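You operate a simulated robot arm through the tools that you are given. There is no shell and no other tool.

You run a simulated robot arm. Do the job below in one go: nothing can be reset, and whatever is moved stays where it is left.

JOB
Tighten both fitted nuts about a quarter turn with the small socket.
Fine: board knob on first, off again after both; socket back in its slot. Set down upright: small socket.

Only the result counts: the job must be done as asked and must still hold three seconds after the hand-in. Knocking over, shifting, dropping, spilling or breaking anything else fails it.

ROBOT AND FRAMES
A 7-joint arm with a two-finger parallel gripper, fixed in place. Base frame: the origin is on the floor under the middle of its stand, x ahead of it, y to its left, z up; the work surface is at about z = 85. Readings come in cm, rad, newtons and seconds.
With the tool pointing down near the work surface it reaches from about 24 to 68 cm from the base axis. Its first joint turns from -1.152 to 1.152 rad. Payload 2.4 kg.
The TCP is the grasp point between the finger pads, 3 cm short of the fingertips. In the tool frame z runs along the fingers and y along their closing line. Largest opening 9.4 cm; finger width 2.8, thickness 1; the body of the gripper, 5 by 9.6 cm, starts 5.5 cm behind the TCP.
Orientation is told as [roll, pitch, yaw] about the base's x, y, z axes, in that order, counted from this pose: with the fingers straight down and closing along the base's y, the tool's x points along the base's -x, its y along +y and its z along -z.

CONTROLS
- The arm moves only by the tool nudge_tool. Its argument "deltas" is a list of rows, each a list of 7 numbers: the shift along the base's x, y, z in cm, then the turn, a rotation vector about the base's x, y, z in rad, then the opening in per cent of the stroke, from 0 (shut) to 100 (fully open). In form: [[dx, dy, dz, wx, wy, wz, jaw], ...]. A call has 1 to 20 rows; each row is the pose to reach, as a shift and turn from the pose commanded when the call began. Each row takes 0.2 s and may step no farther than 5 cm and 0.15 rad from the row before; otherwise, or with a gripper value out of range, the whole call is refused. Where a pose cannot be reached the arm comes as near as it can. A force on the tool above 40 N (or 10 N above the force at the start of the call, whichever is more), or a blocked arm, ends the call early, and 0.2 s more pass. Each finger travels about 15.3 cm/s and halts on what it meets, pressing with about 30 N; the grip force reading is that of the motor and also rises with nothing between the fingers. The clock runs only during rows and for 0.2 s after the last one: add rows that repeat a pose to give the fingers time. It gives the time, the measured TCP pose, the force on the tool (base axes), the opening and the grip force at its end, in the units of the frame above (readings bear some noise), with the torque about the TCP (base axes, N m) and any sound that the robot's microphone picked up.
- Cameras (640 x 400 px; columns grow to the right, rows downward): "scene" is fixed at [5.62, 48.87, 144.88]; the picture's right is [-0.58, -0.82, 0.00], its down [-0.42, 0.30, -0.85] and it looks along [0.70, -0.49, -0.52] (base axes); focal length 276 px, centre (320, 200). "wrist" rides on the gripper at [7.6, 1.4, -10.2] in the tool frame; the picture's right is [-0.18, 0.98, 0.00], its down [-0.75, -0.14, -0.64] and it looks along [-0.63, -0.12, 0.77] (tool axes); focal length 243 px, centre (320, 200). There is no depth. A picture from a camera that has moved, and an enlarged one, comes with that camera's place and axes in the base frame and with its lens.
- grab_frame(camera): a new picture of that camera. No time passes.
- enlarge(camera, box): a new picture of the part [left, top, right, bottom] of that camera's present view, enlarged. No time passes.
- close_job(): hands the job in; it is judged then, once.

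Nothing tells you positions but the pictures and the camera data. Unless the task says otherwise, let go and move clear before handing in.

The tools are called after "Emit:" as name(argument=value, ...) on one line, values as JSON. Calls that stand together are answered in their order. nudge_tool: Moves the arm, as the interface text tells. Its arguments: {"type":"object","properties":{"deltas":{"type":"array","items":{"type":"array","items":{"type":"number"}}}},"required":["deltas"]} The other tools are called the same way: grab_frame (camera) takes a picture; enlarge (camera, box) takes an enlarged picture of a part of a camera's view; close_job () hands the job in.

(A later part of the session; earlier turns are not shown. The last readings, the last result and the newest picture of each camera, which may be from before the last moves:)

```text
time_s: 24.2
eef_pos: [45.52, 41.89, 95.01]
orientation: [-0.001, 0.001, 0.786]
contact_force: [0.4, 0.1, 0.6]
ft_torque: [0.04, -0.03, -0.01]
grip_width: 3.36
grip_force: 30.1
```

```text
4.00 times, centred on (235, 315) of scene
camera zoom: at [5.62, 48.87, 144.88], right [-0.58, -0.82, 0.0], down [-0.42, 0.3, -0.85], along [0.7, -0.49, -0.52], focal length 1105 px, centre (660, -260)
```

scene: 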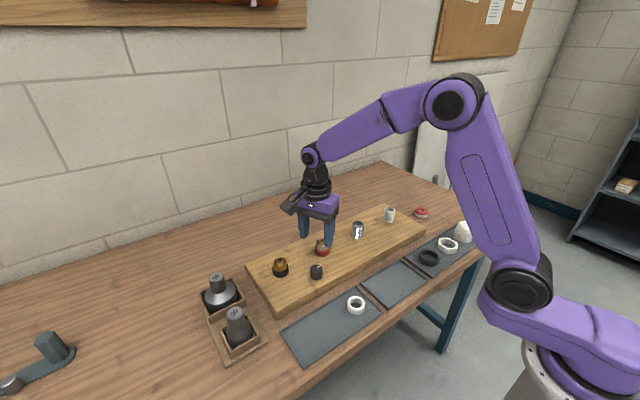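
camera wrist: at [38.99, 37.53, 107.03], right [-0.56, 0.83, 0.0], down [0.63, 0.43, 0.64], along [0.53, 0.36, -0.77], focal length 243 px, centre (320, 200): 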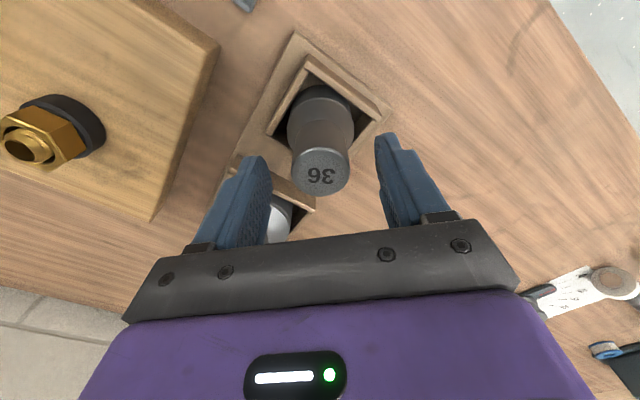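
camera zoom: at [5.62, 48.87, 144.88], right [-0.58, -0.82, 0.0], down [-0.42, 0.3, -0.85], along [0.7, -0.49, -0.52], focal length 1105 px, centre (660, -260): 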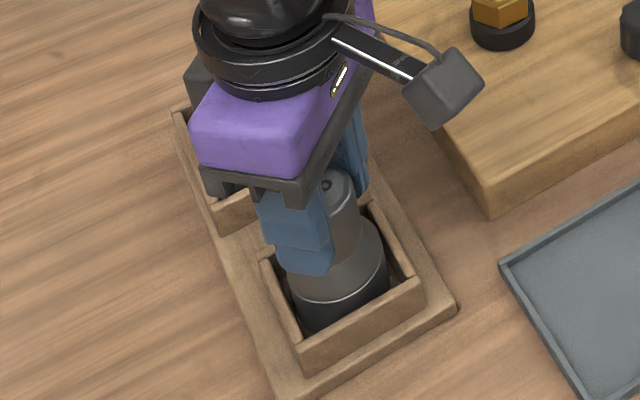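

The socket neck is held at 3.36 cm with no side load. I'll lift it straight up out of its slot.

Emit:
nudge_tool(deltas=[[0, 0, 0.5, 0, 0, 0, 20], [0, 0, 1.5, 0, 0, 0, 20], [0, 0, 3, 0, 0, 0, 20], [0, 0, 5, 0, 0, 0, 20], [0, 0, 7, 0, 0, 0, 20], [0, 0, 10, 0, 0, 0, 20], [0, 0, 13, 0, 0, 0, 20], [0, 0, 13, 0, 0, 0, 20]])

Emit:
grab_frame(camera="wrist")

Emit:
grab_frame(camera="scene")

```text
time_s: 26.0
eef_pos: [45.52, 42.0, 107.79]
orientation: [0.0, 0.002, 0.784]
contact_force: [-0.2, 0.8, -1.5]
ft_torque: [0.0, 0.02, 0.01]
grip_width: 3.33
grip_force: 30.1
```

```text
taken
camera wrist: at [39.09, 37.61, 118.37], right [-0.56, 0.83, 0.0], down [0.63, 0.43, 0.64], along [0.53, 0.36, -0.77], focal length 243 px, centre (320, 200)
```

wrist: 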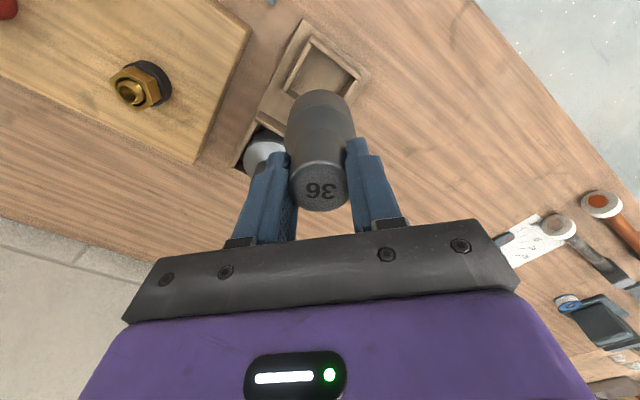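

```text
taken
```

scene: 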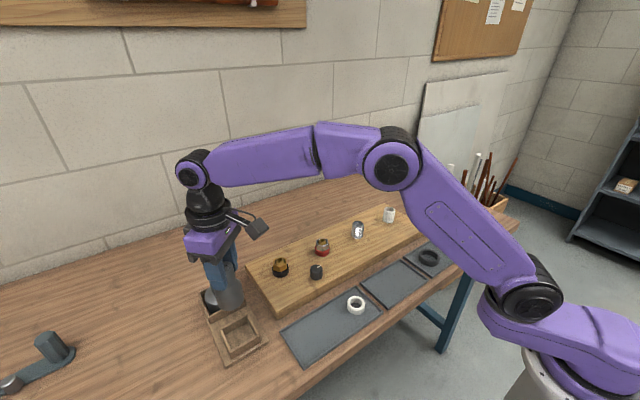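

The socket is out and held firmly. I'll carry it over the brass nut and hover to check alignment.

Emit:
nudge_tool(deltas=[[2.1, -3.2, 0, 0, 0, 0, 20], [4.2, -6.4, 0, 0, 0, 0, 20], [6.4, -9.6, 0, 0, 0, 0, 20], [8.5, -12.8, 0, 0, 0, 0, 20], [10.6, -15.94, 0, 0, 0, 0, 20], [10.6, -15.94, -2, 0, 0, 0, 20], [10.6, -15.94, -3.5, 0, 0, 0, 20], [10.6, -15.94, -3.5, 0, 0, 0, 20], [10.6, -15.94, -3.5, 0, 0, 0, 20]])

Emit:
grab_frame(camera="wrist")

Emit:
enlarge(camera="scene", box=[230, 200, 350, 300])

```text
time_s: 28.0
eef_pos: [56.1, 26.1, 104.74]
orientation: [0.002, 0.0, 0.785]
contact_force: [-0.7, 0.5, -2.6]
ft_torque: [0.0, 0.01, -0.03]
grip_width: 3.34
grip_force: 30.1
```

```text
taken
camera wrist: at [49.76, 21.67, 115.07], right [-0.56, 0.83, 0.0], down [0.63, 0.43, 0.64], along [0.53, 0.36, -0.77], focal length 243 px, centre (320, 200)
```

wrist: 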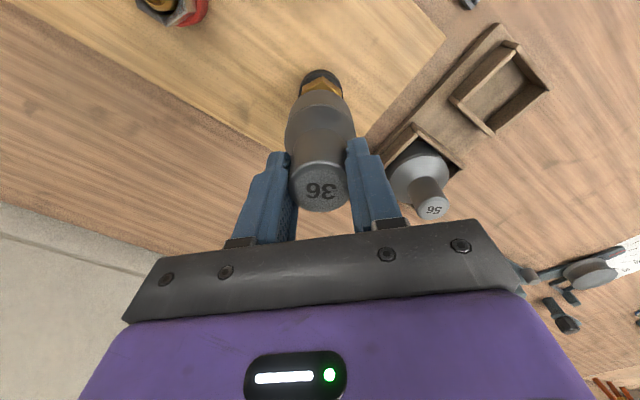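

```text
4.00 times, centred on (290, 250) of scene
camera zoom: at [5.62, 48.87, 144.88], right [-0.58, -0.82, 0.0], down [-0.42, 0.3, -0.85], along [0.7, -0.49, -0.52], focal length 1105 px, centre (440, 0)
```

zoom: 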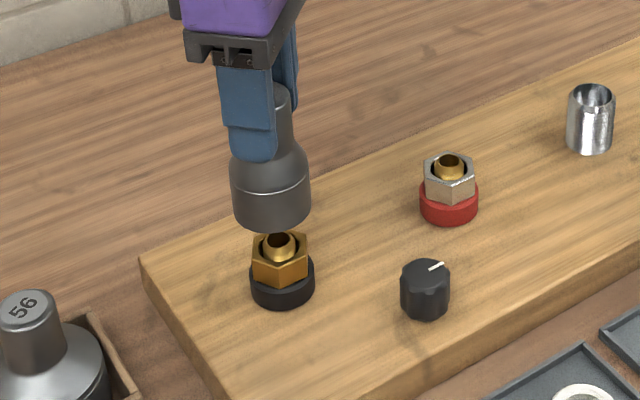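

The socket hovers over the nut but looks a bit left in the scene view. I'll zoom in tightly from both cameras to measure the offset.

Emit:
enlarge(camera="scene", box=[276, 232, 326, 282])

Emit:
enlarge(camera="wrist", box=[270, 50, 370, 130])

Emit:
enlarge(camera="scene", box=[275, 225, 320, 283])

```text
8.00 times, centred on (301, 257) of scene
camera zoom: at [5.62, 48.87, 144.88], right [-0.58, -0.82, 0.0], down [-0.42, 0.3, -0.85], along [0.7, -0.49, -0.52], focal length 2210 px, centre (472, -256)
```

zoom: 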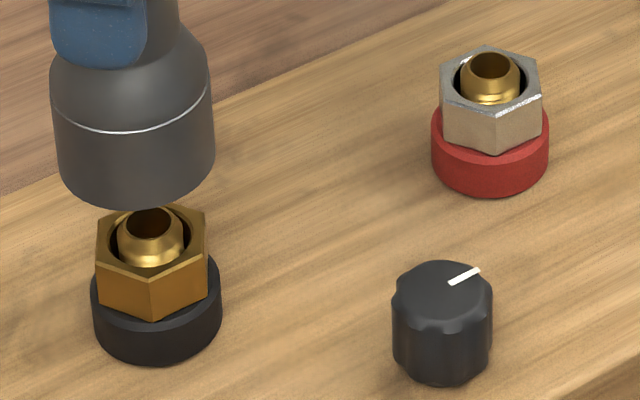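

```text
5.00 times, centred on (320, 90) of wrist
camera zoom: at [49.76, 21.67, 115.07], right [-0.56, 0.83, 0.0], down [0.63, 0.43, 0.64], along [0.53, 0.36, -0.77], focal length 1213 px, centre (320, 750)
```

zoom: 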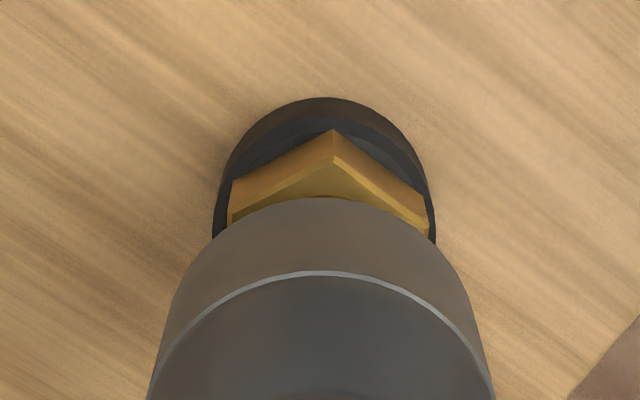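

```text
6.90 times, centred on (298, 254) of scene
camera zoom: at [5.62, 48.87, 144.88], right [-0.58, -0.82, 0.0], down [-0.42, 0.3, -0.85], along [0.7, -0.49, -0.52], focal length 1906 px, centre (475, -172)
```

zoom: 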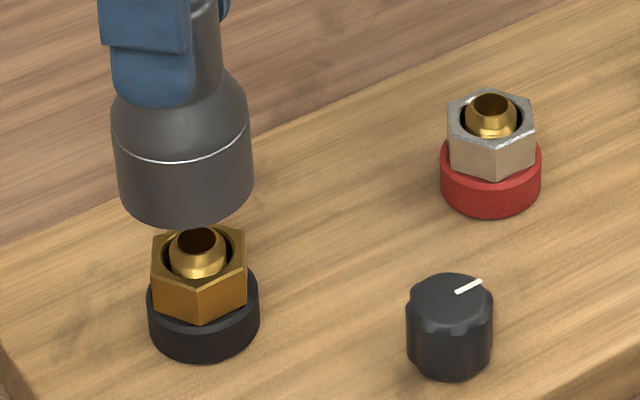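

Comparing socket rim and nut in both views, the socket needs to shift about (−0.25, −0.12) and its rim is about 3 cm above the nut. I'll apply that and lower most of the way.

Emit:
nudge_tool(deltas=[[-0.12, -0.06, -0.8, 0, 0, 0, 20], [-0.25, -0.12, -1.6, 0, 0, 0, 20], [-0.25, -0.12, -2.2, 0, 0, 0, 20], [-0.25, -0.12, -2.2, 0, 0, 0, 20]])

Emit:
enlarge(camera="scene", box=[262, 232, 302, 282])

Emit:
enlarge(camera="wrist", box=[270, 50, 370, 210])

```text
time_s: 29.0
eef_pos: [55.98, 25.91, 102.42]
orientation: [0.0, 0.002, 0.785]
contact_force: [-0.1, 0.1, -2.1]
ft_torque: [0.01, 0.02, -0.02]
grip_width: 3.35
grip_force: 30.0
```

```text
8.00 times, centred on (282, 257) of scene
camera zoom: at [5.62, 48.87, 144.88], right [-0.58, -0.82, 0.0], down [-0.42, 0.3, -0.85], along [0.7, -0.49, -0.52], focal length 2210 px, centre (624, -256)
```

zoom: 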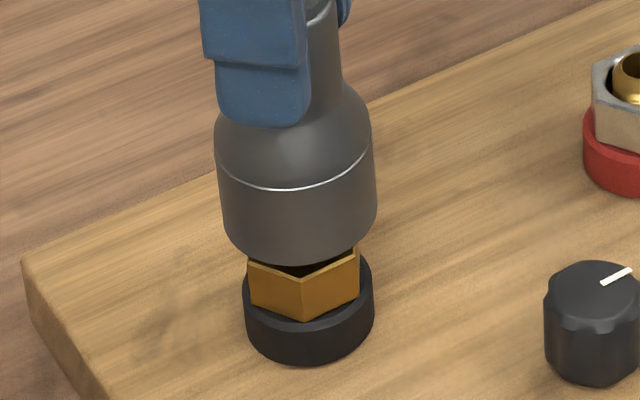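

```text
2.50 times, centred on (320, 130) of wrist
camera zoom: at [49.57, 21.56, 112.79], right [-0.56, 0.83, 0.0], down [0.63, 0.43, 0.64], along [0.53, 0.36, -0.77], focal length 606 px, centre (320, 375)
```

zoom: 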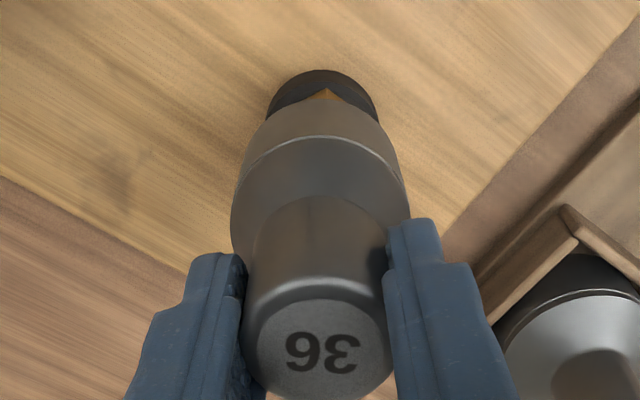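

The socket rim is now within about half a millimetre of the nut axis in both views. I'll lower gently to contact.

Emit:
nudge_tool(deltas=[[-0.02, -0.02, -0.3, 0, 0, 0, 20], [-0.02, -0.02, -0.6, 0, 0, 0, 20], [-0.02, -0.02, -0.8, 0, 0, 0, 20], [-0.02, -0.02, -1.0, 0, 0, 0, 20], [-0.02, -0.02, -1.0, 0, 0, 0, 20]])

```text
time_s: 30.2
eef_pos: [55.92, 25.79, 101.48]
orientation: [0.0, 0.001, 0.786]
contact_force: [-0.6, 0.1, -2.3]
ft_torque: [-0.01, -0.02, -0.02]
grip_width: 3.35
grip_force: 30.0
```

No contact yet. I'll keep lowering in small steps.

Emit:
nudge_tool(deltas=[[0, 0, -0.15, 0, 0, 0, 20], [0, 0, -0.3, 0, 0, 0, 20], [0, 0, -0.3, 0, 0, 0, 20]])

Emit:
enlarge(camera="scene", box=[262, 232, 302, 282])

```text
time_s: 31.0
eef_pos: [55.82, 25.81, 101.32]
orientation: [-0.003, -0.005, 0.784]
contact_force: [-2.2, 0.3, 21.2]
ft_torque: [0.1, 0.12, -0.02]
grip_width: 3.38
grip_force: 30.0
```

```text
8.00 times, centred on (282, 257) of scene
camera zoom: at [5.57, 48.85, 144.89], right [-0.58, -0.82, 0.0], down [-0.42, 0.3, -0.85], along [0.7, -0.49, -0.52], focal length 2210 px, centre (624, -256)
```

zoom: 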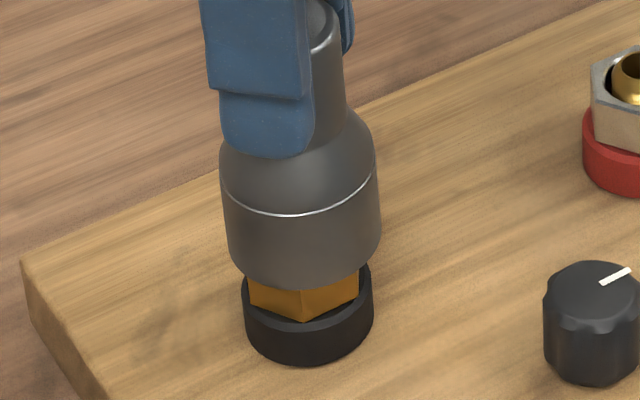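

I have firm contact at nut-top height with the flats not matching, so the socket's hex is off by some angle. I'll lift slightly, rotate 30° counter-clockwise about the socket's own axis, and try again.

Emit:
nudge_tool(deltas=[[0, 0, 0.3, 0, 0, 0, 20], [0, 0, 0.6, 0, 0, 0, 20], [0.03, -0.01, 0.6, 0, 0, 0.13, 20], [0.06, -0.03, 0.6, 0, 0, 0.26, 20], [0.09, -0.05, 0.6, 0, 0, 0.39, 20], [0.112, -0.065, 0.6, 0, 0, 0.5236, 20], [0.112, -0.065, 0.6, 0, 0, 0.5236, 20]])

Emit:
enlarge(camera="scene", box=[262, 232, 302, 282])

Emit:
grab_frame(camera="wrist")

```text
time_s: 32.6
eef_pos: [55.93, 25.79, 101.84]
orientation: [-0.001, -0.001, 1.312]
contact_force: [-0.3, -0.4, -2.3]
ft_torque: [-0.01, 0.02, 0.01]
grip_width: 3.34
grip_force: 29.4
```

```text
8.00 times, centred on (282, 257) of scene
camera zoom: at [5.62, 48.87, 144.88], right [-0.58, -0.82, 0.0], down [-0.42, 0.3, -0.85], along [0.7, -0.49, -0.52], focal length 2210 px, centre (624, -256)
```

zoom: 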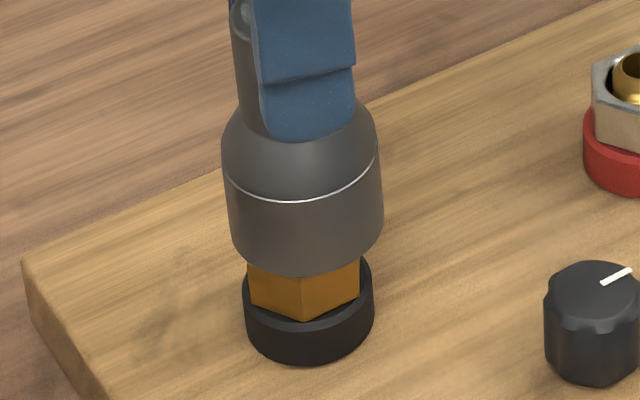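

```text
taken
camera wrist: at [52.63, 18.8, 112.14], right [-0.9, 0.43, 0.0], down [0.33, 0.69, 0.64], along [0.28, 0.58, -0.77], focal length 243 px, centre (320, 200)
```

wrist: 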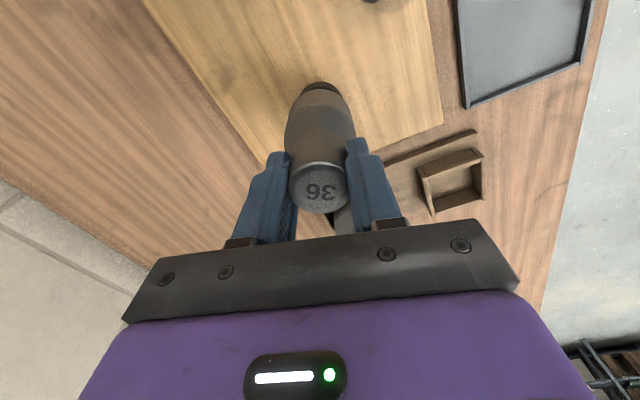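

After rotating, the socket sits about 1.7 mm toward image-right in the scene view. I'll check the wrist view for the other direction before correcting.

Emit:
enlarge(camera="wrist", box=[270, 60, 370, 140])

```text
5.00 times, centred on (320, 100) of wrist
camera zoom: at [52.63, 18.8, 112.14], right [-0.9, 0.43, 0.0], down [0.33, 0.69, 0.64], along [0.28, 0.58, -0.77], focal length 1213 px, centre (320, 700)
```

zoom: 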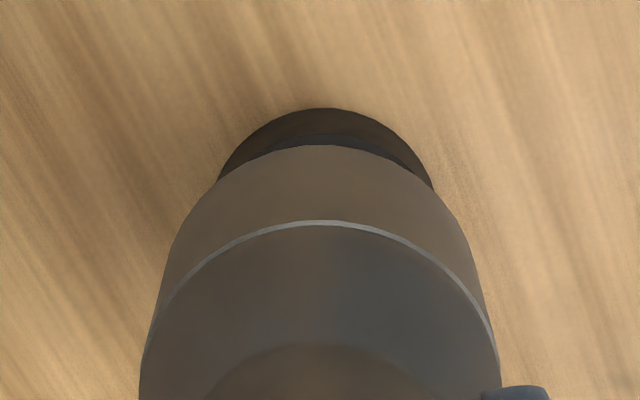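

I'll correct by about (0.01, 0.2) and lower gently again at this angle.

Emit:
nudge_tool(deltas=[[0.01, 0.1, 0, 0, 0, 0, 20], [0.01, 0.19, -0.2, 0, 0, 0, 20], [0.01, 0.19, -0.4, 0, 0, 0, 20], [0.01, 0.19, -0.6, 0, 0, 0, 20], [0.01, 0.19, -0.8, 0, 0, 0, 20], [0.01, 0.19, -0.8, 0, 0, 0, 20]])

Emit:
enlarge(camera="scene", box=[262, 232, 302, 282])

```text
time_s: 34.0
eef_pos: [55.83, 25.89, 100.98]
orientation: [0.001, 0.002, 1.309]
contact_force: [-0.2, -0.4, -2.2]
ft_torque: [-0.01, 0.01, 0.01]
grip_width: 3.35
grip_force: 30.2
```

```text
8.00 times, centred on (282, 257) of scene
camera zoom: at [5.62, 48.87, 144.88], right [-0.58, -0.82, 0.0], down [-0.42, 0.3, -0.85], along [0.7, -0.49, -0.52], focal length 2210 px, centre (624, -256)
```

zoom: 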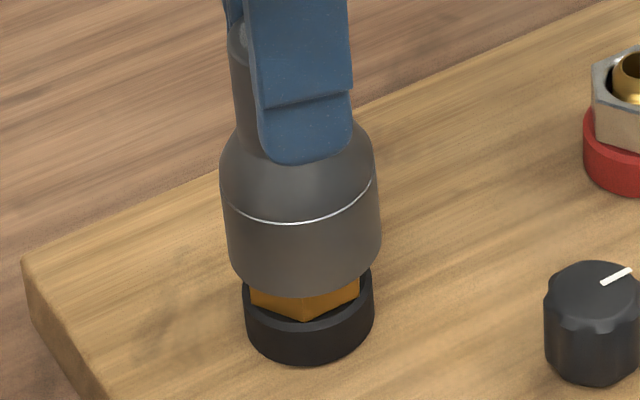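

It has slipped past the previous contact height with no force, so the hex is now engaging. I'll keep lowering carefully to seat it.

Emit:
nudge_tool(deltas=[[0, 0, -0.2, 0, 0, 0, 20], [0, 0, -0.4, 0, 0, 0, 20], [0, 0, -0.6, 0, 0, 0, 20], [0, 0, -0.8, 0, 0, 0, 20], [0, 0, -0.8, 0, 0, 0, 20]])

Emit:
enlarge(camera="scene", box=[262, 232, 302, 282])

```text
time_s: 35.2
eef_pos: [55.86, 26.03, 100.15]
orientation: [0.0, 0.0, 1.31]
contact_force: [-0.4, -0.6, -2.8]
ft_torque: [-0.02, -0.02, 0.0]
grip_width: 3.35
grip_force: 29.5
```

```text
8.00 times, centred on (282, 257) of scene
camera zoom: at [5.62, 48.87, 144.88], right [-0.58, -0.82, 0.0], down [-0.42, 0.3, -0.85], along [0.7, -0.49, -0.52], focal length 2210 px, centre (624, -256)
```

zoom: 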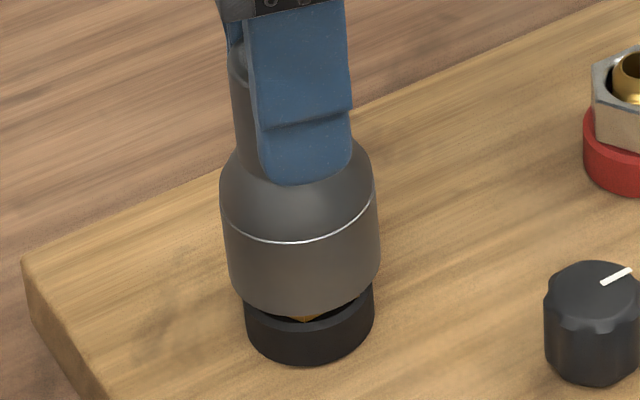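

The socket is now about 1.1 cm down over the nut. I'll go 0.2 deeper and begin turning clockwise, watching the torque.

Emit:
nudge_tool(deltas=[[0, 0, -0.2, 0, 0, 0, 20], [0, 0, -0.2, 0, 0, -0.1, 20], [0, 0, -0.2, 0, 0, -0.2, 20], [0, 0, -0.2, 0, 0, -0.3, 20], [0, 0, -0.2, 0, 0, -0.4, 20], [0, 0, -0.2, 0, 0, -0.4, 20]])

Emit:
enlarge(camera="wrist", box=[240, 75, 400, 215])

Emit:
enlarge(camera="scene", box=[262, 232, 302, 282])

```text
time_s: 36.6
eef_pos: [55.91, 26.14, 99.9]
orientation: [0.0, -0.001, 0.908]
contact_force: [-1.8, 3.1, -2.5]
ft_torque: [0.32, 0.06, 0.08]
grip_width: 3.37
grip_force: 30.2
```

```text
2.86 times, centred on (320, 145) of wrist
camera zoom: at [50.04, 21.03, 110.35], right [-0.66, 0.75, 0.0], down [0.58, 0.51, 0.64], along [0.48, 0.42, -0.77], focal length 693 px, centre (320, 357)
```

zoom: 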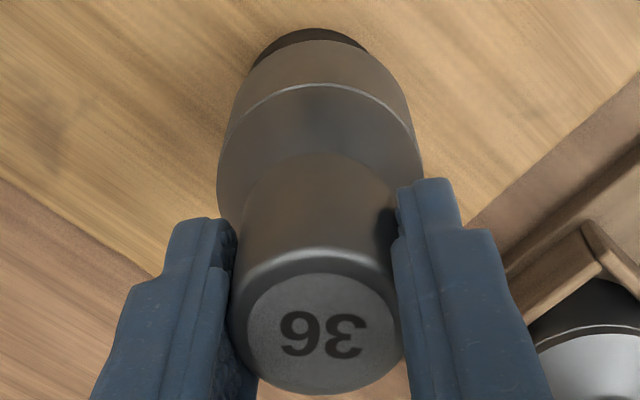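

```text
8.00 times, centred on (282, 257) of scene
camera zoom: at [5.62, 48.88, 144.88], right [-0.58, -0.82, 0.0], down [-0.42, 0.3, -0.85], along [0.7, -0.49, -0.52], focal length 2210 px, centre (624, -256)
```

zoom: 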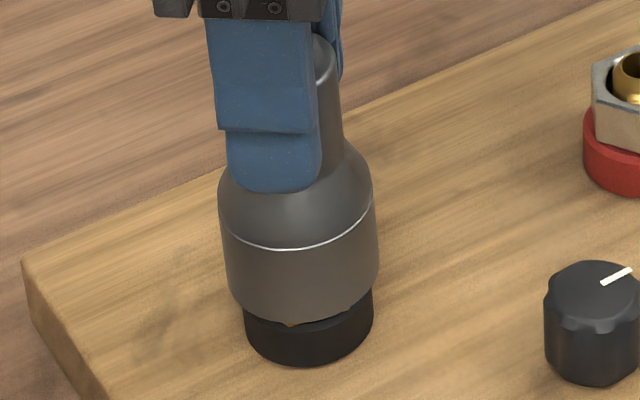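

The nut is turning with the socket with little torque. I'll continue to a quarter turn.

Emit:
nudge_tool(deltas=[[0, 0, 0, 0, 0, -0.12, 20], [0, 0, 0, 0, 0, -0.24, 20], [0, 0, 0, 0, 0, -0.36, 20], [0, 0, 0, 0, 0, -0.48, 20], [0, 0, 0, 0, 0, -0.6, 20], [0, 0, 0, 0, 0, -0.6, 20]])

```text
time_s: 38.0
eef_pos: [55.87, 26.06, 99.96]
orientation: [0.001, 0.001, 0.307]
contact_force: [-1.7, 0.2, -2.2]
ft_torque: [0.05, 0.1, 0.01]
grip_width: 3.38
grip_force: 30.1
```

Emit:
nudge_tool(deltas=[[0, 0, 0, 0, 0, -0.12, 20], [0, 0, 0, 0, 0, -0.24, 20], [0, 0, 0, 0, 0, -0.36, 20], [0, 0, 0, 0, 0, -0.48, 20], [0, 0, 0, 0, 0, -0.57, 20], [0, 0, 0, 0, 0, -0.57, 20]])

Emit:
enlarge(camera="wrist", box=[240, 75, 400, 215])

Emit:
enlarge(camera="scene", box=[262, 232, 302, 282])

```text
time_s: 39.4
eef_pos: [55.9, 26.02, 100.1]
orientation: [0.001, 0.0, -0.26]
contact_force: [2.4, 4.0, -0.8]
ft_torque: [0.32, -0.26, 0.06]
grip_width: 3.34
grip_force: 29.4
```

```text
2.86 times, centred on (320, 145) of wrist
camera zoom: at [48.9, 29.44, 110.4], right [0.43, 0.9, 0.0], down [0.69, -0.33, 0.64], along [0.58, -0.28, -0.77], focal length 693 px, centre (320, 357)
```

zoom: 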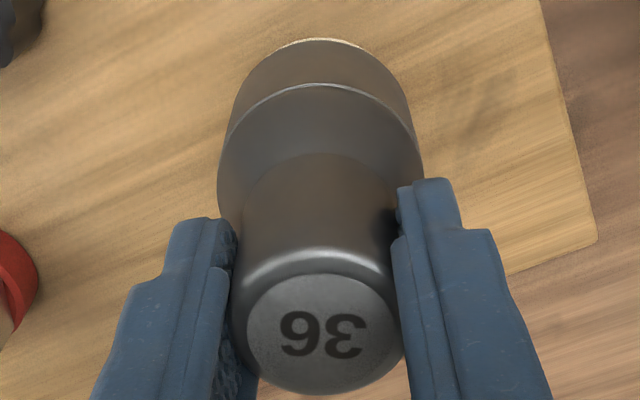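

```text
8.00 times, centred on (282, 257) of scene
camera zoom: at [5.62, 48.88, 144.88], right [-0.58, -0.82, 0.0], down [-0.42, 0.3, -0.85], along [0.7, -0.49, -0.52], focal length 2210 px, centre (624, -256)
```

zoom: 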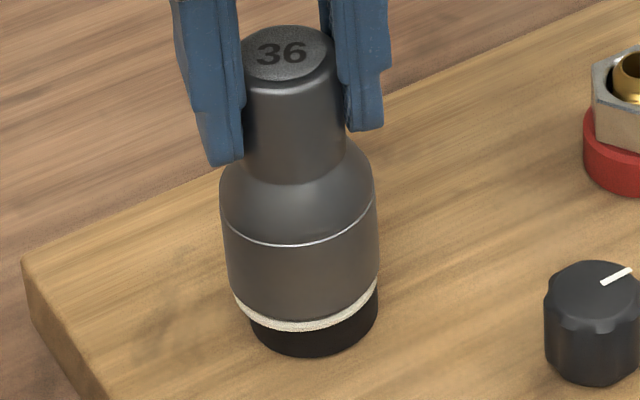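

A light ring has appeared between the socket and the collar. I'll look closer before doing anything else.

Emit:
enlarge(camera="scene", box=[270, 255, 302, 282])

Emit:
grab_frame(camera="scene")

Emit:
enlarge(camera="wrist", box=[280, 70, 360, 120])

```text
14.81 times, centred on (286, 268) of scene
camera zoom: at [5.62, 48.88, 144.88], right [-0.58, -0.82, 0.0], down [-0.42, 0.3, -0.85], along [0.7, -0.49, -0.52], focal length 4093 px, centre (824, -815)
```

zoom: 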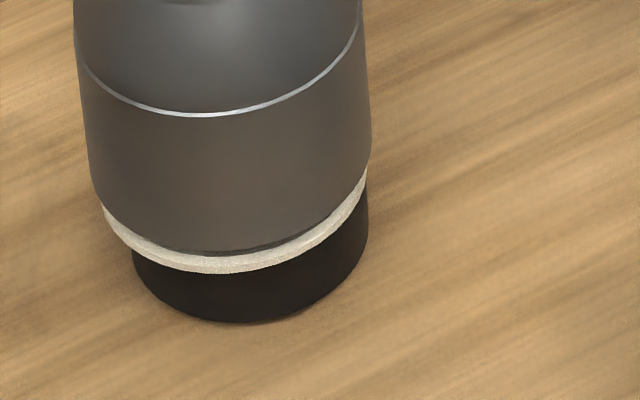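

```text
taken
```

scene: 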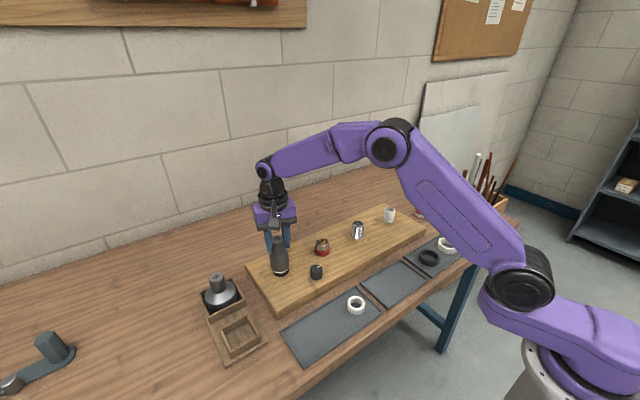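

```text
8.00 times, centred on (320, 95) of wrist
camera zoom: at [48.9, 29.44, 110.4], right [0.43, 0.9, 0.0], down [0.69, -0.33, 0.64], along [0.58, -0.28, -0.77], focal length 1941 px, centre (320, 1040)
```

zoom: 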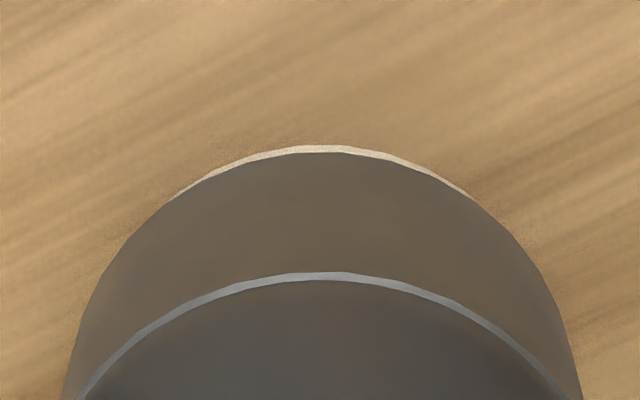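

A pale bead has been squeezed out under the nut, which fits a tightened joint. I'll lift the socket straight off and inspect the nut's angle.

Emit:
nudge_tool(deltas=[[0, 0, 0.3, 0, 0, 0, 20], [0, 0, 0.7, 0, 0, 0, 20], [0, 0, 1.2, 0, 0, 0, 20], [0, 0, 1.8, 0, 0, 0, 20], [0, 0, 3, 0, 0, 0, 20], [0, 0, 5, 0, 0, 0, 20], [0, 0, 7, 0, 0, 0, 20], [0, 0, 7, 0, 0, 0, 20]])

Emit:
enlarge(camera="scene", box=[262, 232, 342, 292])

Emit:
enlarge(camera="wrist", box=[220, 20, 420, 220])

```text
time_s: 41.2
eef_pos: [55.75, 25.95, 107.06]
orientation: [-0.002, 0.001, -0.263]
contact_force: [0.4, -0.7, -2.3]
ft_torque: [0.03, 0.0, -0.01]
grip_width: 3.35
grip_force: 30.2
```

```text
6.67 times, centred on (302, 262) of scene
camera zoom: at [5.62, 48.87, 144.88], right [-0.58, -0.82, 0.0], down [-0.42, 0.3, -0.85], along [0.7, -0.49, -0.52], focal length 1842 px, centre (440, -213)
```

zoom: 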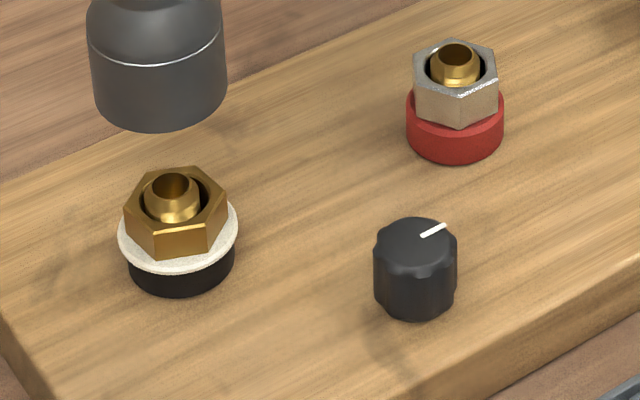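

```text
2.00 times, centred on (320, 120) of wrist
camera zoom: at [48.81, 29.43, 117.36], right [0.43, 0.9, 0.0], down [0.69, -0.33, 0.64], along [0.58, -0.28, -0.77], focal length 485 px, centre (320, 360)
```

zoom: 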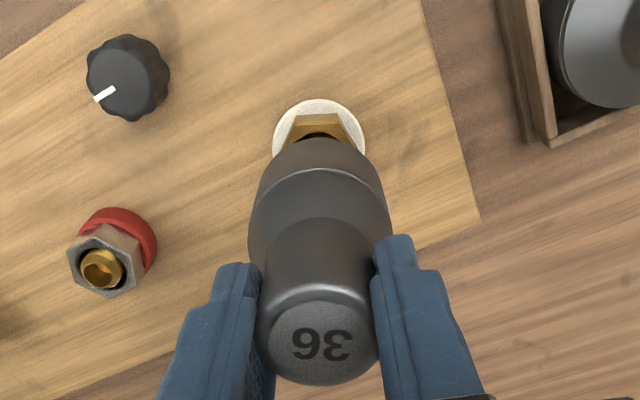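

A white washer now shows under the brass nut. I'll zoom in to work out how far it actually turned.

Emit:
enlarge(camera="scene", box=[272, 250, 304, 282])

Emit:
enlarge(camera="scene", box=[307, 232, 339, 264])

```text
12.50 times, centred on (288, 266) of scene
camera zoom: at [5.62, 48.87, 144.88], right [-0.58, -0.82, 0.0], down [-0.42, 0.3, -0.85], along [0.7, -0.49, -0.52], focal length 3454 px, centre (720, -625)
```

zoom: 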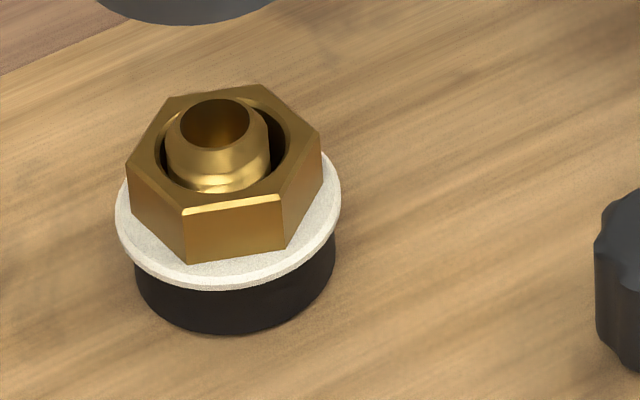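

```text
12.50 times, centred on (323, 248) of scene
camera zoom: at [5.62, 48.87, 144.88], right [-0.58, -0.82, 0.0], down [-0.42, 0.3, -0.85], along [0.7, -0.49, -0.52], focal length 3454 px, centre (282, -400)
```

zoom: 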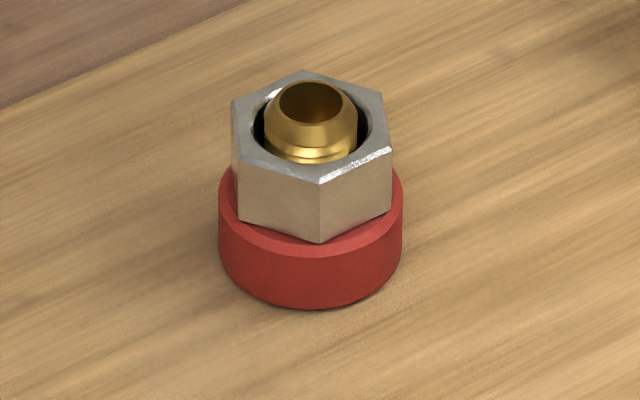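

The brass nut has turned about 82° (some slack in the socket), so I'll re-seat at the same yaw and add the missing ~8°.

Emit:
nudge_tool(deltas=[[0, 0, -2, 0, 0, 0, 20], [0, 0, -4, 0, 0, 0, 20], [0, 0, -5, 0, 0, 0, 20], [0, 0, -5.5, 0, 0, 0, 20], [0, 0, -5.8, 0, 0, 0, 20], [0, 0, -6.1, 0, 0, 0, 20], [0, 0, -6.1, 0, 0, 0, 20]])

```text
time_s: 42.8
eef_pos: [55.97, 26.06, 101.18]
orientation: [0.002, -0.004, -0.259]
contact_force: [-2.1, 0.9, 20.2]
ft_torque: [-0.23, 0.08, -0.02]
grip_width: 3.34
grip_force: 30.9
```

It met the nut top because the socket is at the edge of its hex slack. I'll lift a little, back off about 7° counter-clockwise and lower again.

Emit:
nudge_tool(deltas=[[0, 0, 0.4, 0, 0, 0, 20], [0, 0, 0.6, 0, 0, 0, 20], [0, 0, 0.6, 0, 0, 0.07, 20], [0, 0, 0.6, 0, 0, 0.13, 20], [0, 0, 0.2, 0, 0, 0.13, 20], [0, 0, -0.1, 0, 0, 0.13, 20], [0, 0, -0.1, 0, 0, 0.13, 20]])

```text
time_s: 44.4
eef_pos: [55.83, 26.03, 100.76]
orientation: [0.0, 0.002, -0.132]
contact_force: [-0.3, -0.5, -1.6]
ft_torque: [0.01, 0.02, 0.0]
grip_width: 3.34
grip_force: 30.0
```

It is seated again without force. I'll go a bit deeper and turn to the yaw that gives a full quarter turn.

Emit:
nudge_tool(deltas=[[0, 0, -0.3, 0, 0, 0, 20], [0, 0, -0.6, 0, 0, 0, 20], [0, 0, -0.6, 0, 0, -0.09, 20], [0, 0, -0.6, 0, 0, -0.18, 20], [0, 0, -0.6, 0, 0, -0.27, 20], [0, 0, -0.6, 0, 0, -0.27, 20]])

Emit:
enlarge(camera="wrist", box=[240, 75, 400, 215])

```text
time_s: 45.8
eef_pos: [55.94, 26.11, 100.03]
orientation: [-0.001, 0.0, -0.405]
contact_force: [-0.3, 0.9, -3.5]
ft_torque: [0.02, 0.07, -0.01]
grip_width: 3.37
grip_force: 30.0
```

```text
2.86 times, centred on (320, 145) of wrist
camera zoom: at [49.51, 30.4, 110.56], right [0.55, 0.83, 0.0], down [0.64, -0.43, 0.64], along [0.53, -0.36, -0.77], focal length 693 px, centre (320, 357)
```

zoom: 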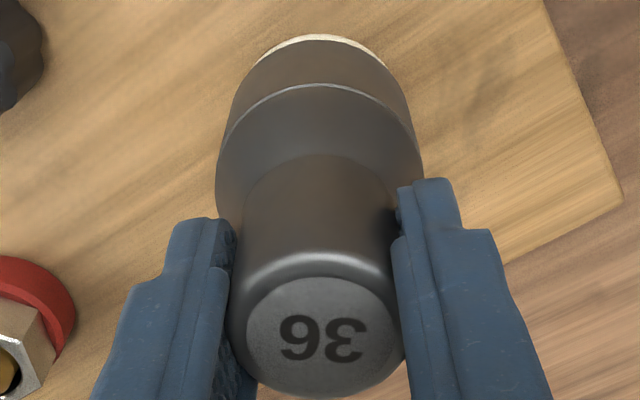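

Now I'll ease off a touch within the slack and lift clear, then inspect the brass nut again.

Emit:
nudge_tool(deltas=[[0, 0, 0, 0, 0, 0.08, 20], [0, 0, 0.4, 0, 0, 0.08, 20], [0, 0, 0.9, 0, 0, 0.08, 20], [0, 0, 1.5, 0, 0, 0.08, 20], [0, 0, 2.5, 0, 0, 0.08, 20], [0, 0, 4.5, 0, 0, 0.08, 20], [0, 0, 7, 0, 0, 0.08, 20], [0, 0, 7, 0, 0, 0.08, 20]])

Emit:
enlarge(camera="scene", box=[272, 250, 304, 282])

Emit:
enlarge(camera="wrist", box=[220, 20, 420, 220])

```text
time_s: 47.6
eef_pos: [55.95, 25.94, 107.28]
orientation: [-0.001, 0.002, -0.321]
contact_force: [-0.4, 0.0, -1.6]
ft_torque: [0.0, 0.01, 0.01]
grip_width: 3.34
grip_force: 29.9
```

```text
12.50 times, centred on (288, 266) of scene
camera zoom: at [5.62, 48.87, 144.88], right [-0.58, -0.82, 0.0], down [-0.42, 0.3, -0.85], along [0.7, -0.49, -0.52], focal length 3454 px, centre (720, -625)
```

zoom: 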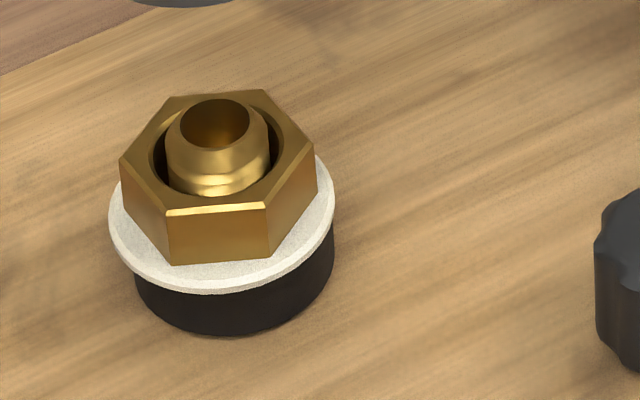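

```text
2.00 times, centred on (320, 120) of wrist
camera zoom: at [49.16, 29.78, 117.59], right [0.49, 0.87, 0.0], down [0.67, -0.37, 0.64], along [0.56, -0.31, -0.77], focal length 485 px, centre (320, 360)
```

zoom: 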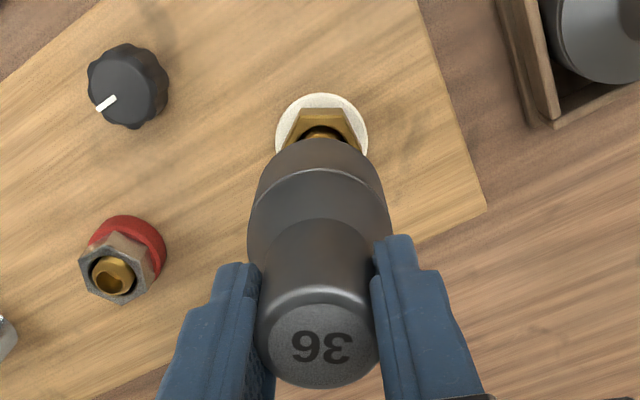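

The nut and washer look slightly shifted relative to the collar. I'll compare with the same zoom box I used before turning.

Emit:
enlarge(camera="scene", box=[262, 232, 302, 282])

Emit:
enlarge(camera="scene", box=[264, 230, 344, 290])

Emit:
enlarge(camera="wrist", box=[280, 50, 360, 110])

```text
8.00 times, centred on (282, 257) of scene
camera zoom: at [5.62, 48.87, 144.88], right [-0.58, -0.82, 0.0], down [-0.42, 0.3, -0.85], along [0.7, -0.49, -0.52], focal length 2210 px, centre (624, -256)
```

zoom: 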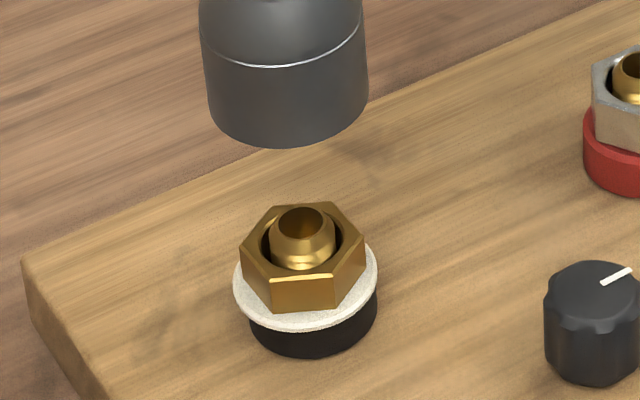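

```text
6.67 times, centred on (304, 260) of scene
camera zoom: at [5.62, 48.87, 144.88], right [-0.58, -0.82, 0.0], down [-0.42, 0.3, -0.85], along [0.7, -0.49, -0.52], focal length 1842 px, centre (427, -200)
```

zoom: 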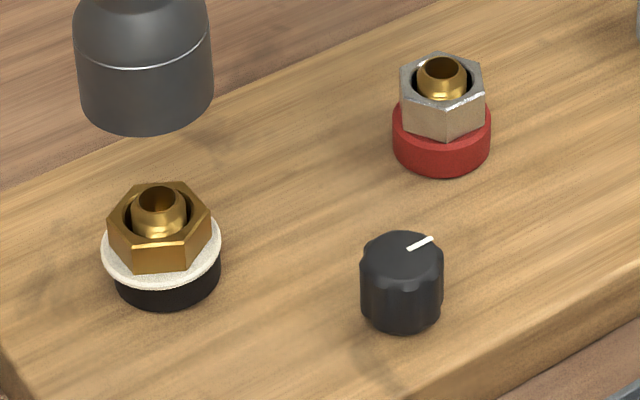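

```text
6.67 times, centred on (320, 80) of wrist
camera zoom: at [49.16, 29.78, 117.59], right [0.49, 0.87, 0.0], down [0.67, -0.37, 0.64], along [0.56, -0.31, -0.77], focal length 1618 px, centre (320, 1000)
```

zoom: 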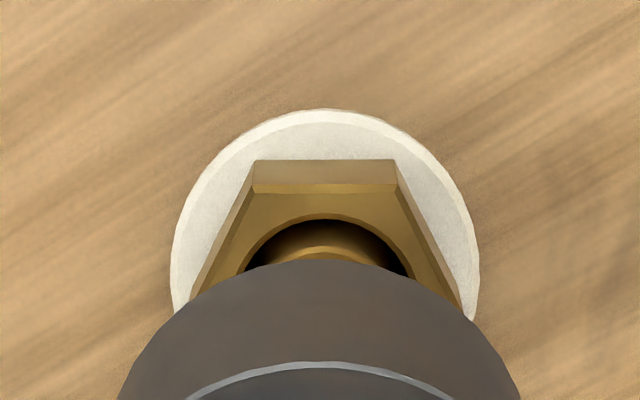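

The brass nut now reads about 88° turned and has screwed down onto its washer, so it's done. Next I carry the socket over the steel nut, rotating back to the entry angle.

Emit:
nudge_tool(deltas=[[0, -1.2, 0, 0, 0, 0.137, 20], [0, -2.4, 0, 0, 0, 0.274, 20], [0, -3.6, 0, 0, 0, 0.411, 20], [0, -4.8, 0, 0, 0, 0.548, 20], [0, -6, 0, 0, 0, 0.685, 20], [0, -7.2, 0, 0, 0, 0.822, 20], [0, -8.4, 0, 0, 0, 0.959, 20], [0, -9.6, 0, 0, 0, 1.096, 20], [0, -10.8, 0, 0, 0, 1.233, 20], [0, -12, 0, 0, 0, 1.37, 20], [0, -13, 0, 0, 0, 1.507, 20], [0, -13.85, 0, 0, 0, 1.634, 20], [0, -13.85, -1.5, 0, 0, 1.634, 20], [0, -13.85, -3, 0, 0, 1.634, 20], [0, -13.85, -3, 0, 0, 1.634, 20]])

Emit:
grab_frame(camera="wrist")

Emit:
enlarge(camera="scene", box=[297, 212, 347, 262])

Emit:
enlarge(camera="wrist", box=[270, 50, 370, 130])

```text
time_s: 50.8
eef_pos: [55.87, 12.04, 104.26]
orientation: [0.0, 0.0, 1.312]
contact_force: [-0.2, 0.0, -2.8]
ft_torque: [0.01, 0.01, 0.01]
grip_width: 3.37
grip_force: 30.4
```

```text
taken
camera wrist: at [52.48, 5.1, 114.54], right [-0.9, 0.43, 0.0], down [0.33, 0.69, 0.64], along [0.27, 0.58, -0.77], focal length 243 px, centre (320, 200)
```

wrist: 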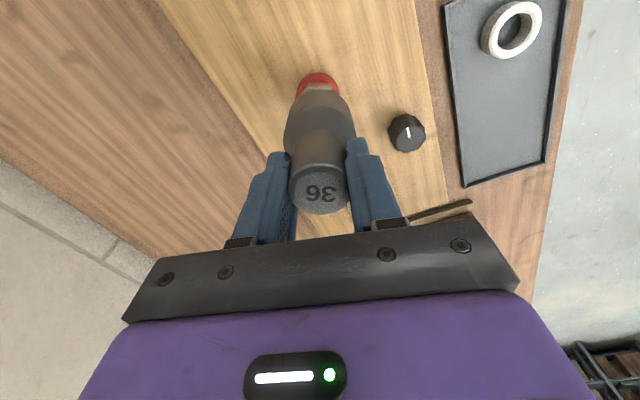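

```text
8.00 times, centred on (322, 237) of scene
camera zoom: at [5.62, 48.87, 144.88], right [-0.58, -0.82, 0.0], down [-0.42, 0.3, -0.85], along [0.7, -0.49, -0.52], focal length 2210 px, centre (304, -96)
```

zoom: 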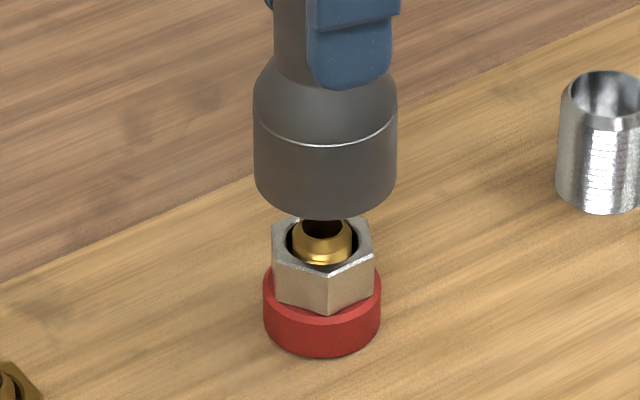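

```text
5.00 times, centred on (320, 90) of wrist
camera zoom: at [52.48, 5.1, 114.54], right [-0.9, 0.43, 0.0], down [0.33, 0.69, 0.64], along [0.27, 0.58, -0.77], focal length 1213 px, centre (320, 750)
```

zoom: 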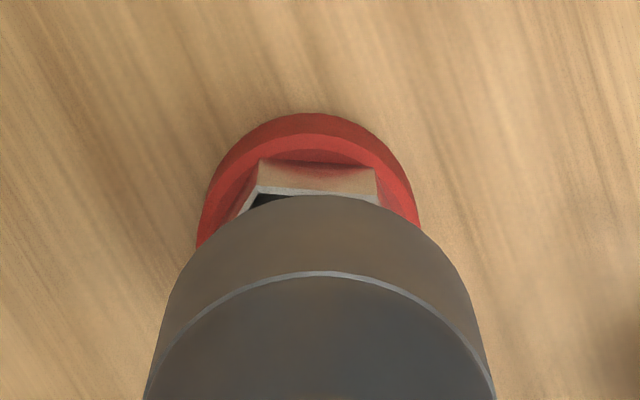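

Over the steel nut, I read a needed shift of about (+0.2, −0.05). I'll apply it, lower 2.2 cm and re-check.

Emit:
nudge_tool(deltas=[[0.1, -0.03, -0.8, 0, 0, 0, 20], [0.2, -0.05, -1.6, 0, 0, 0, 20], [0.2, -0.05, -2.2, 0, 0, 0, 20], [0.2, -0.05, -2.2, 0, 0, 0, 20]])

Emit:
enlarge(camera="scene", box=[297, 212, 347, 262])

Emit:
enlarge(camera="wrist", box=[270, 50, 370, 130])

```text
time_s: 51.8
eef_pos: [56.16, 12.18, 101.96]
orientation: [-0.001, 0.0, 1.313]
contact_force: [-0.4, 0.6, -1.0]
ft_torque: [0.0, 0.04, -0.01]
grip_width: 3.35
grip_force: 30.1
```

```text
8.00 times, centred on (322, 237) of scene
camera zoom: at [5.62, 48.87, 144.88], right [-0.58, -0.82, 0.0], down [-0.42, 0.3, -0.85], along [0.7, -0.49, -0.52], focal length 2210 px, centre (304, -96)
```

zoom: 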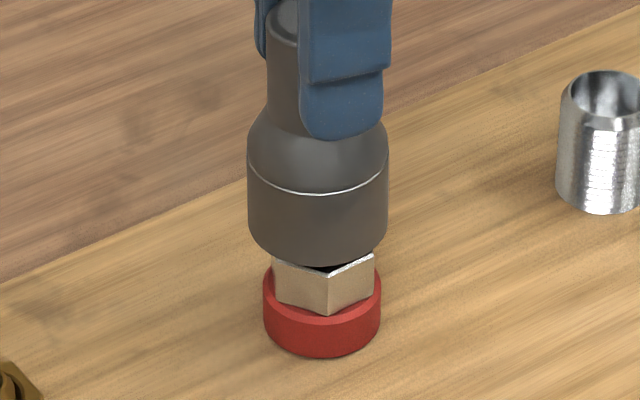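

```text
5.00 times, centred on (320, 90) of wrist
camera zoom: at [52.79, 5.18, 112.26], right [-0.9, 0.43, 0.0], down [0.33, 0.69, 0.64], along [0.28, 0.58, -0.77], focal length 1213 px, centre (320, 750)
```

zoom: 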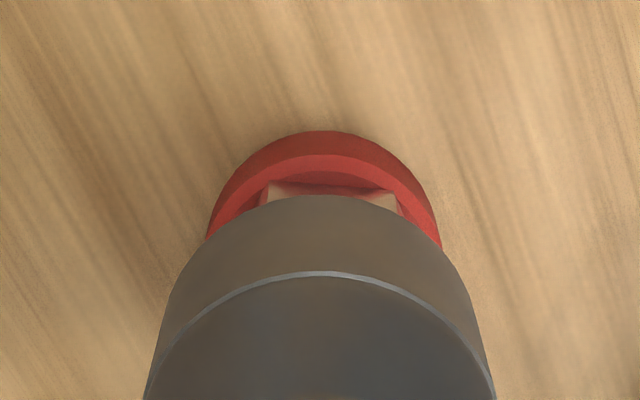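

The arm overshot slightly; the measured correction is about (−0.085, −0.13). I'll apply it and lower to just above the nut, checking again.

Emit:
nudge_tool(deltas=[[-0.09, -0.13, 0, 0, 0, 0, 20], [-0.09, -0.13, -0.3, 0, 0, 0, 20], [-0.09, -0.13, -0.3, 0, 0, 0, 20]])

Emit:
enlarge(camera="scene", box=[297, 212, 347, 262])

Emit:
enlarge(camera="wrist", box=[270, 50, 370, 130])

```text
time_s: 52.6
eef_pos: [55.91, 11.89, 101.54]
orientation: [0.001, 0.001, 1.312]
contact_force: [0.4, 0.2, -2.9]
ft_torque: [0.02, -0.03, 0.0]
grip_width: 3.36
grip_force: 30.1
```

```text
8.00 times, centred on (322, 237) of scene
camera zoom: at [5.62, 48.87, 144.88], right [-0.58, -0.82, 0.0], down [-0.42, 0.3, -0.85], along [0.7, -0.49, -0.52], focal length 2210 px, centre (304, -96)
```

zoom: 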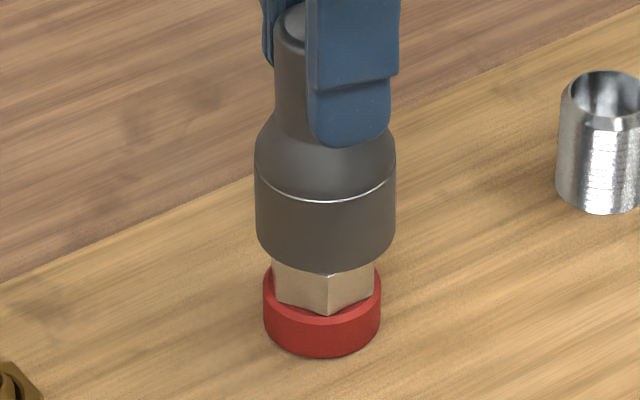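

```text
5.00 times, centred on (320, 90) of wrist
camera zoom: at [52.64, 4.96, 111.96], right [-0.9, 0.43, 0.0], down [0.33, 0.69, 0.64], along [0.28, 0.58, -0.77], focal length 1213 px, centre (320, 750)
```

zoom: 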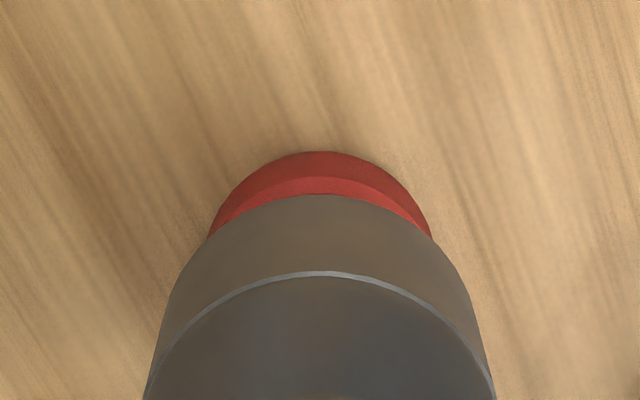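

Nearly there: remaining shift is about (+0.04, +0.08). I'll nudge that and check once more.

Emit:
nudge_tool(deltas=[[0.03, 0.07, 0, 0, 0, 0, 20], [0.03, 0.07, 0, 0, 0, 0, 20]])

Emit:
enlarge(camera="scene", box=[297, 212, 347, 262])

Emit:
enlarge(camera="wrist", box=[270, 50, 370, 130])

```text
time_s: 53.2
eef_pos: [55.99, 12.04, 101.71]
orientation: [0.001, 0.0, 1.312]
contact_force: [0.0, 0.0, -1.6]
ft_torque: [0.01, 0.03, -0.02]
grip_width: 3.34
grip_force: 29.5
```

```text
8.00 times, centred on (322, 237) of scene
camera zoom: at [5.62, 48.87, 144.88], right [-0.58, -0.82, 0.0], down [-0.42, 0.3, -0.85], along [0.7, -0.49, -0.52], focal length 2210 px, centre (304, -96)
```

zoom: 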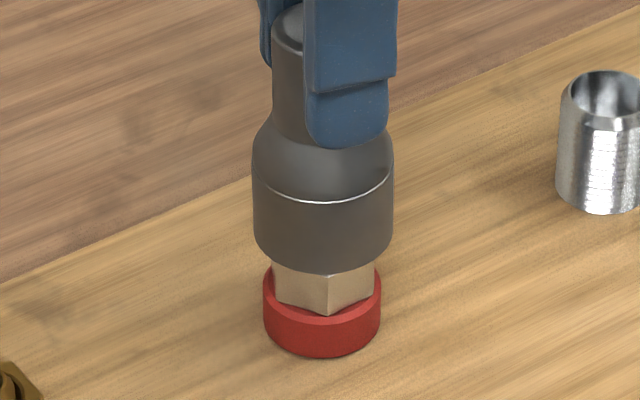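

```text
5.00 times, centred on (320, 90) of wrist
camera zoom: at [52.65, 5.05, 111.94], right [-0.9, 0.43, 0.0], down [0.33, 0.69, 0.64], along [0.28, 0.58, -0.77], focal length 1213 px, centre (320, 750)
```

zoom: 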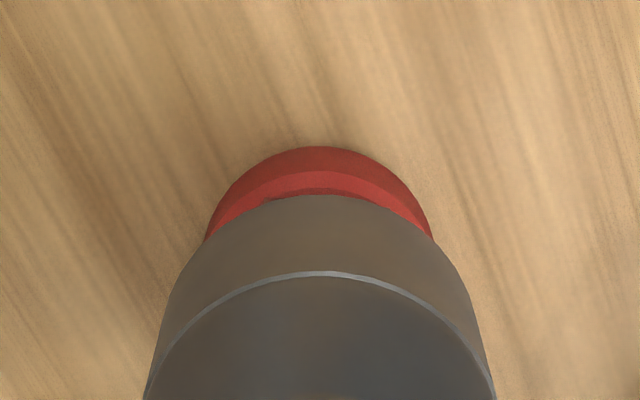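

Aligned in both views. Lowering gently onto the steel nut.

Emit:
nudge_tool(deltas=[[0, 0, -0.2, 0, 0, 0, 20], [0, 0, -0.4, 0, 0, 0, 20], [0, 0, -0.6, 0, 0, 0, 20], [0, 0, -0.8, 0, 0, 0, 20], [0, 0, -0.8, 0, 0, 0, 20]])

```text
time_s: 54.4
eef_pos: [56.09, 12.0, 100.83]
orientation: [0.002, -0.002, 1.314]
contact_force: [0.1, 0.1, -2.3]
ft_torque: [-0.01, 0.0, -0.03]
grip_width: 3.4
grip_force: 30.7
```

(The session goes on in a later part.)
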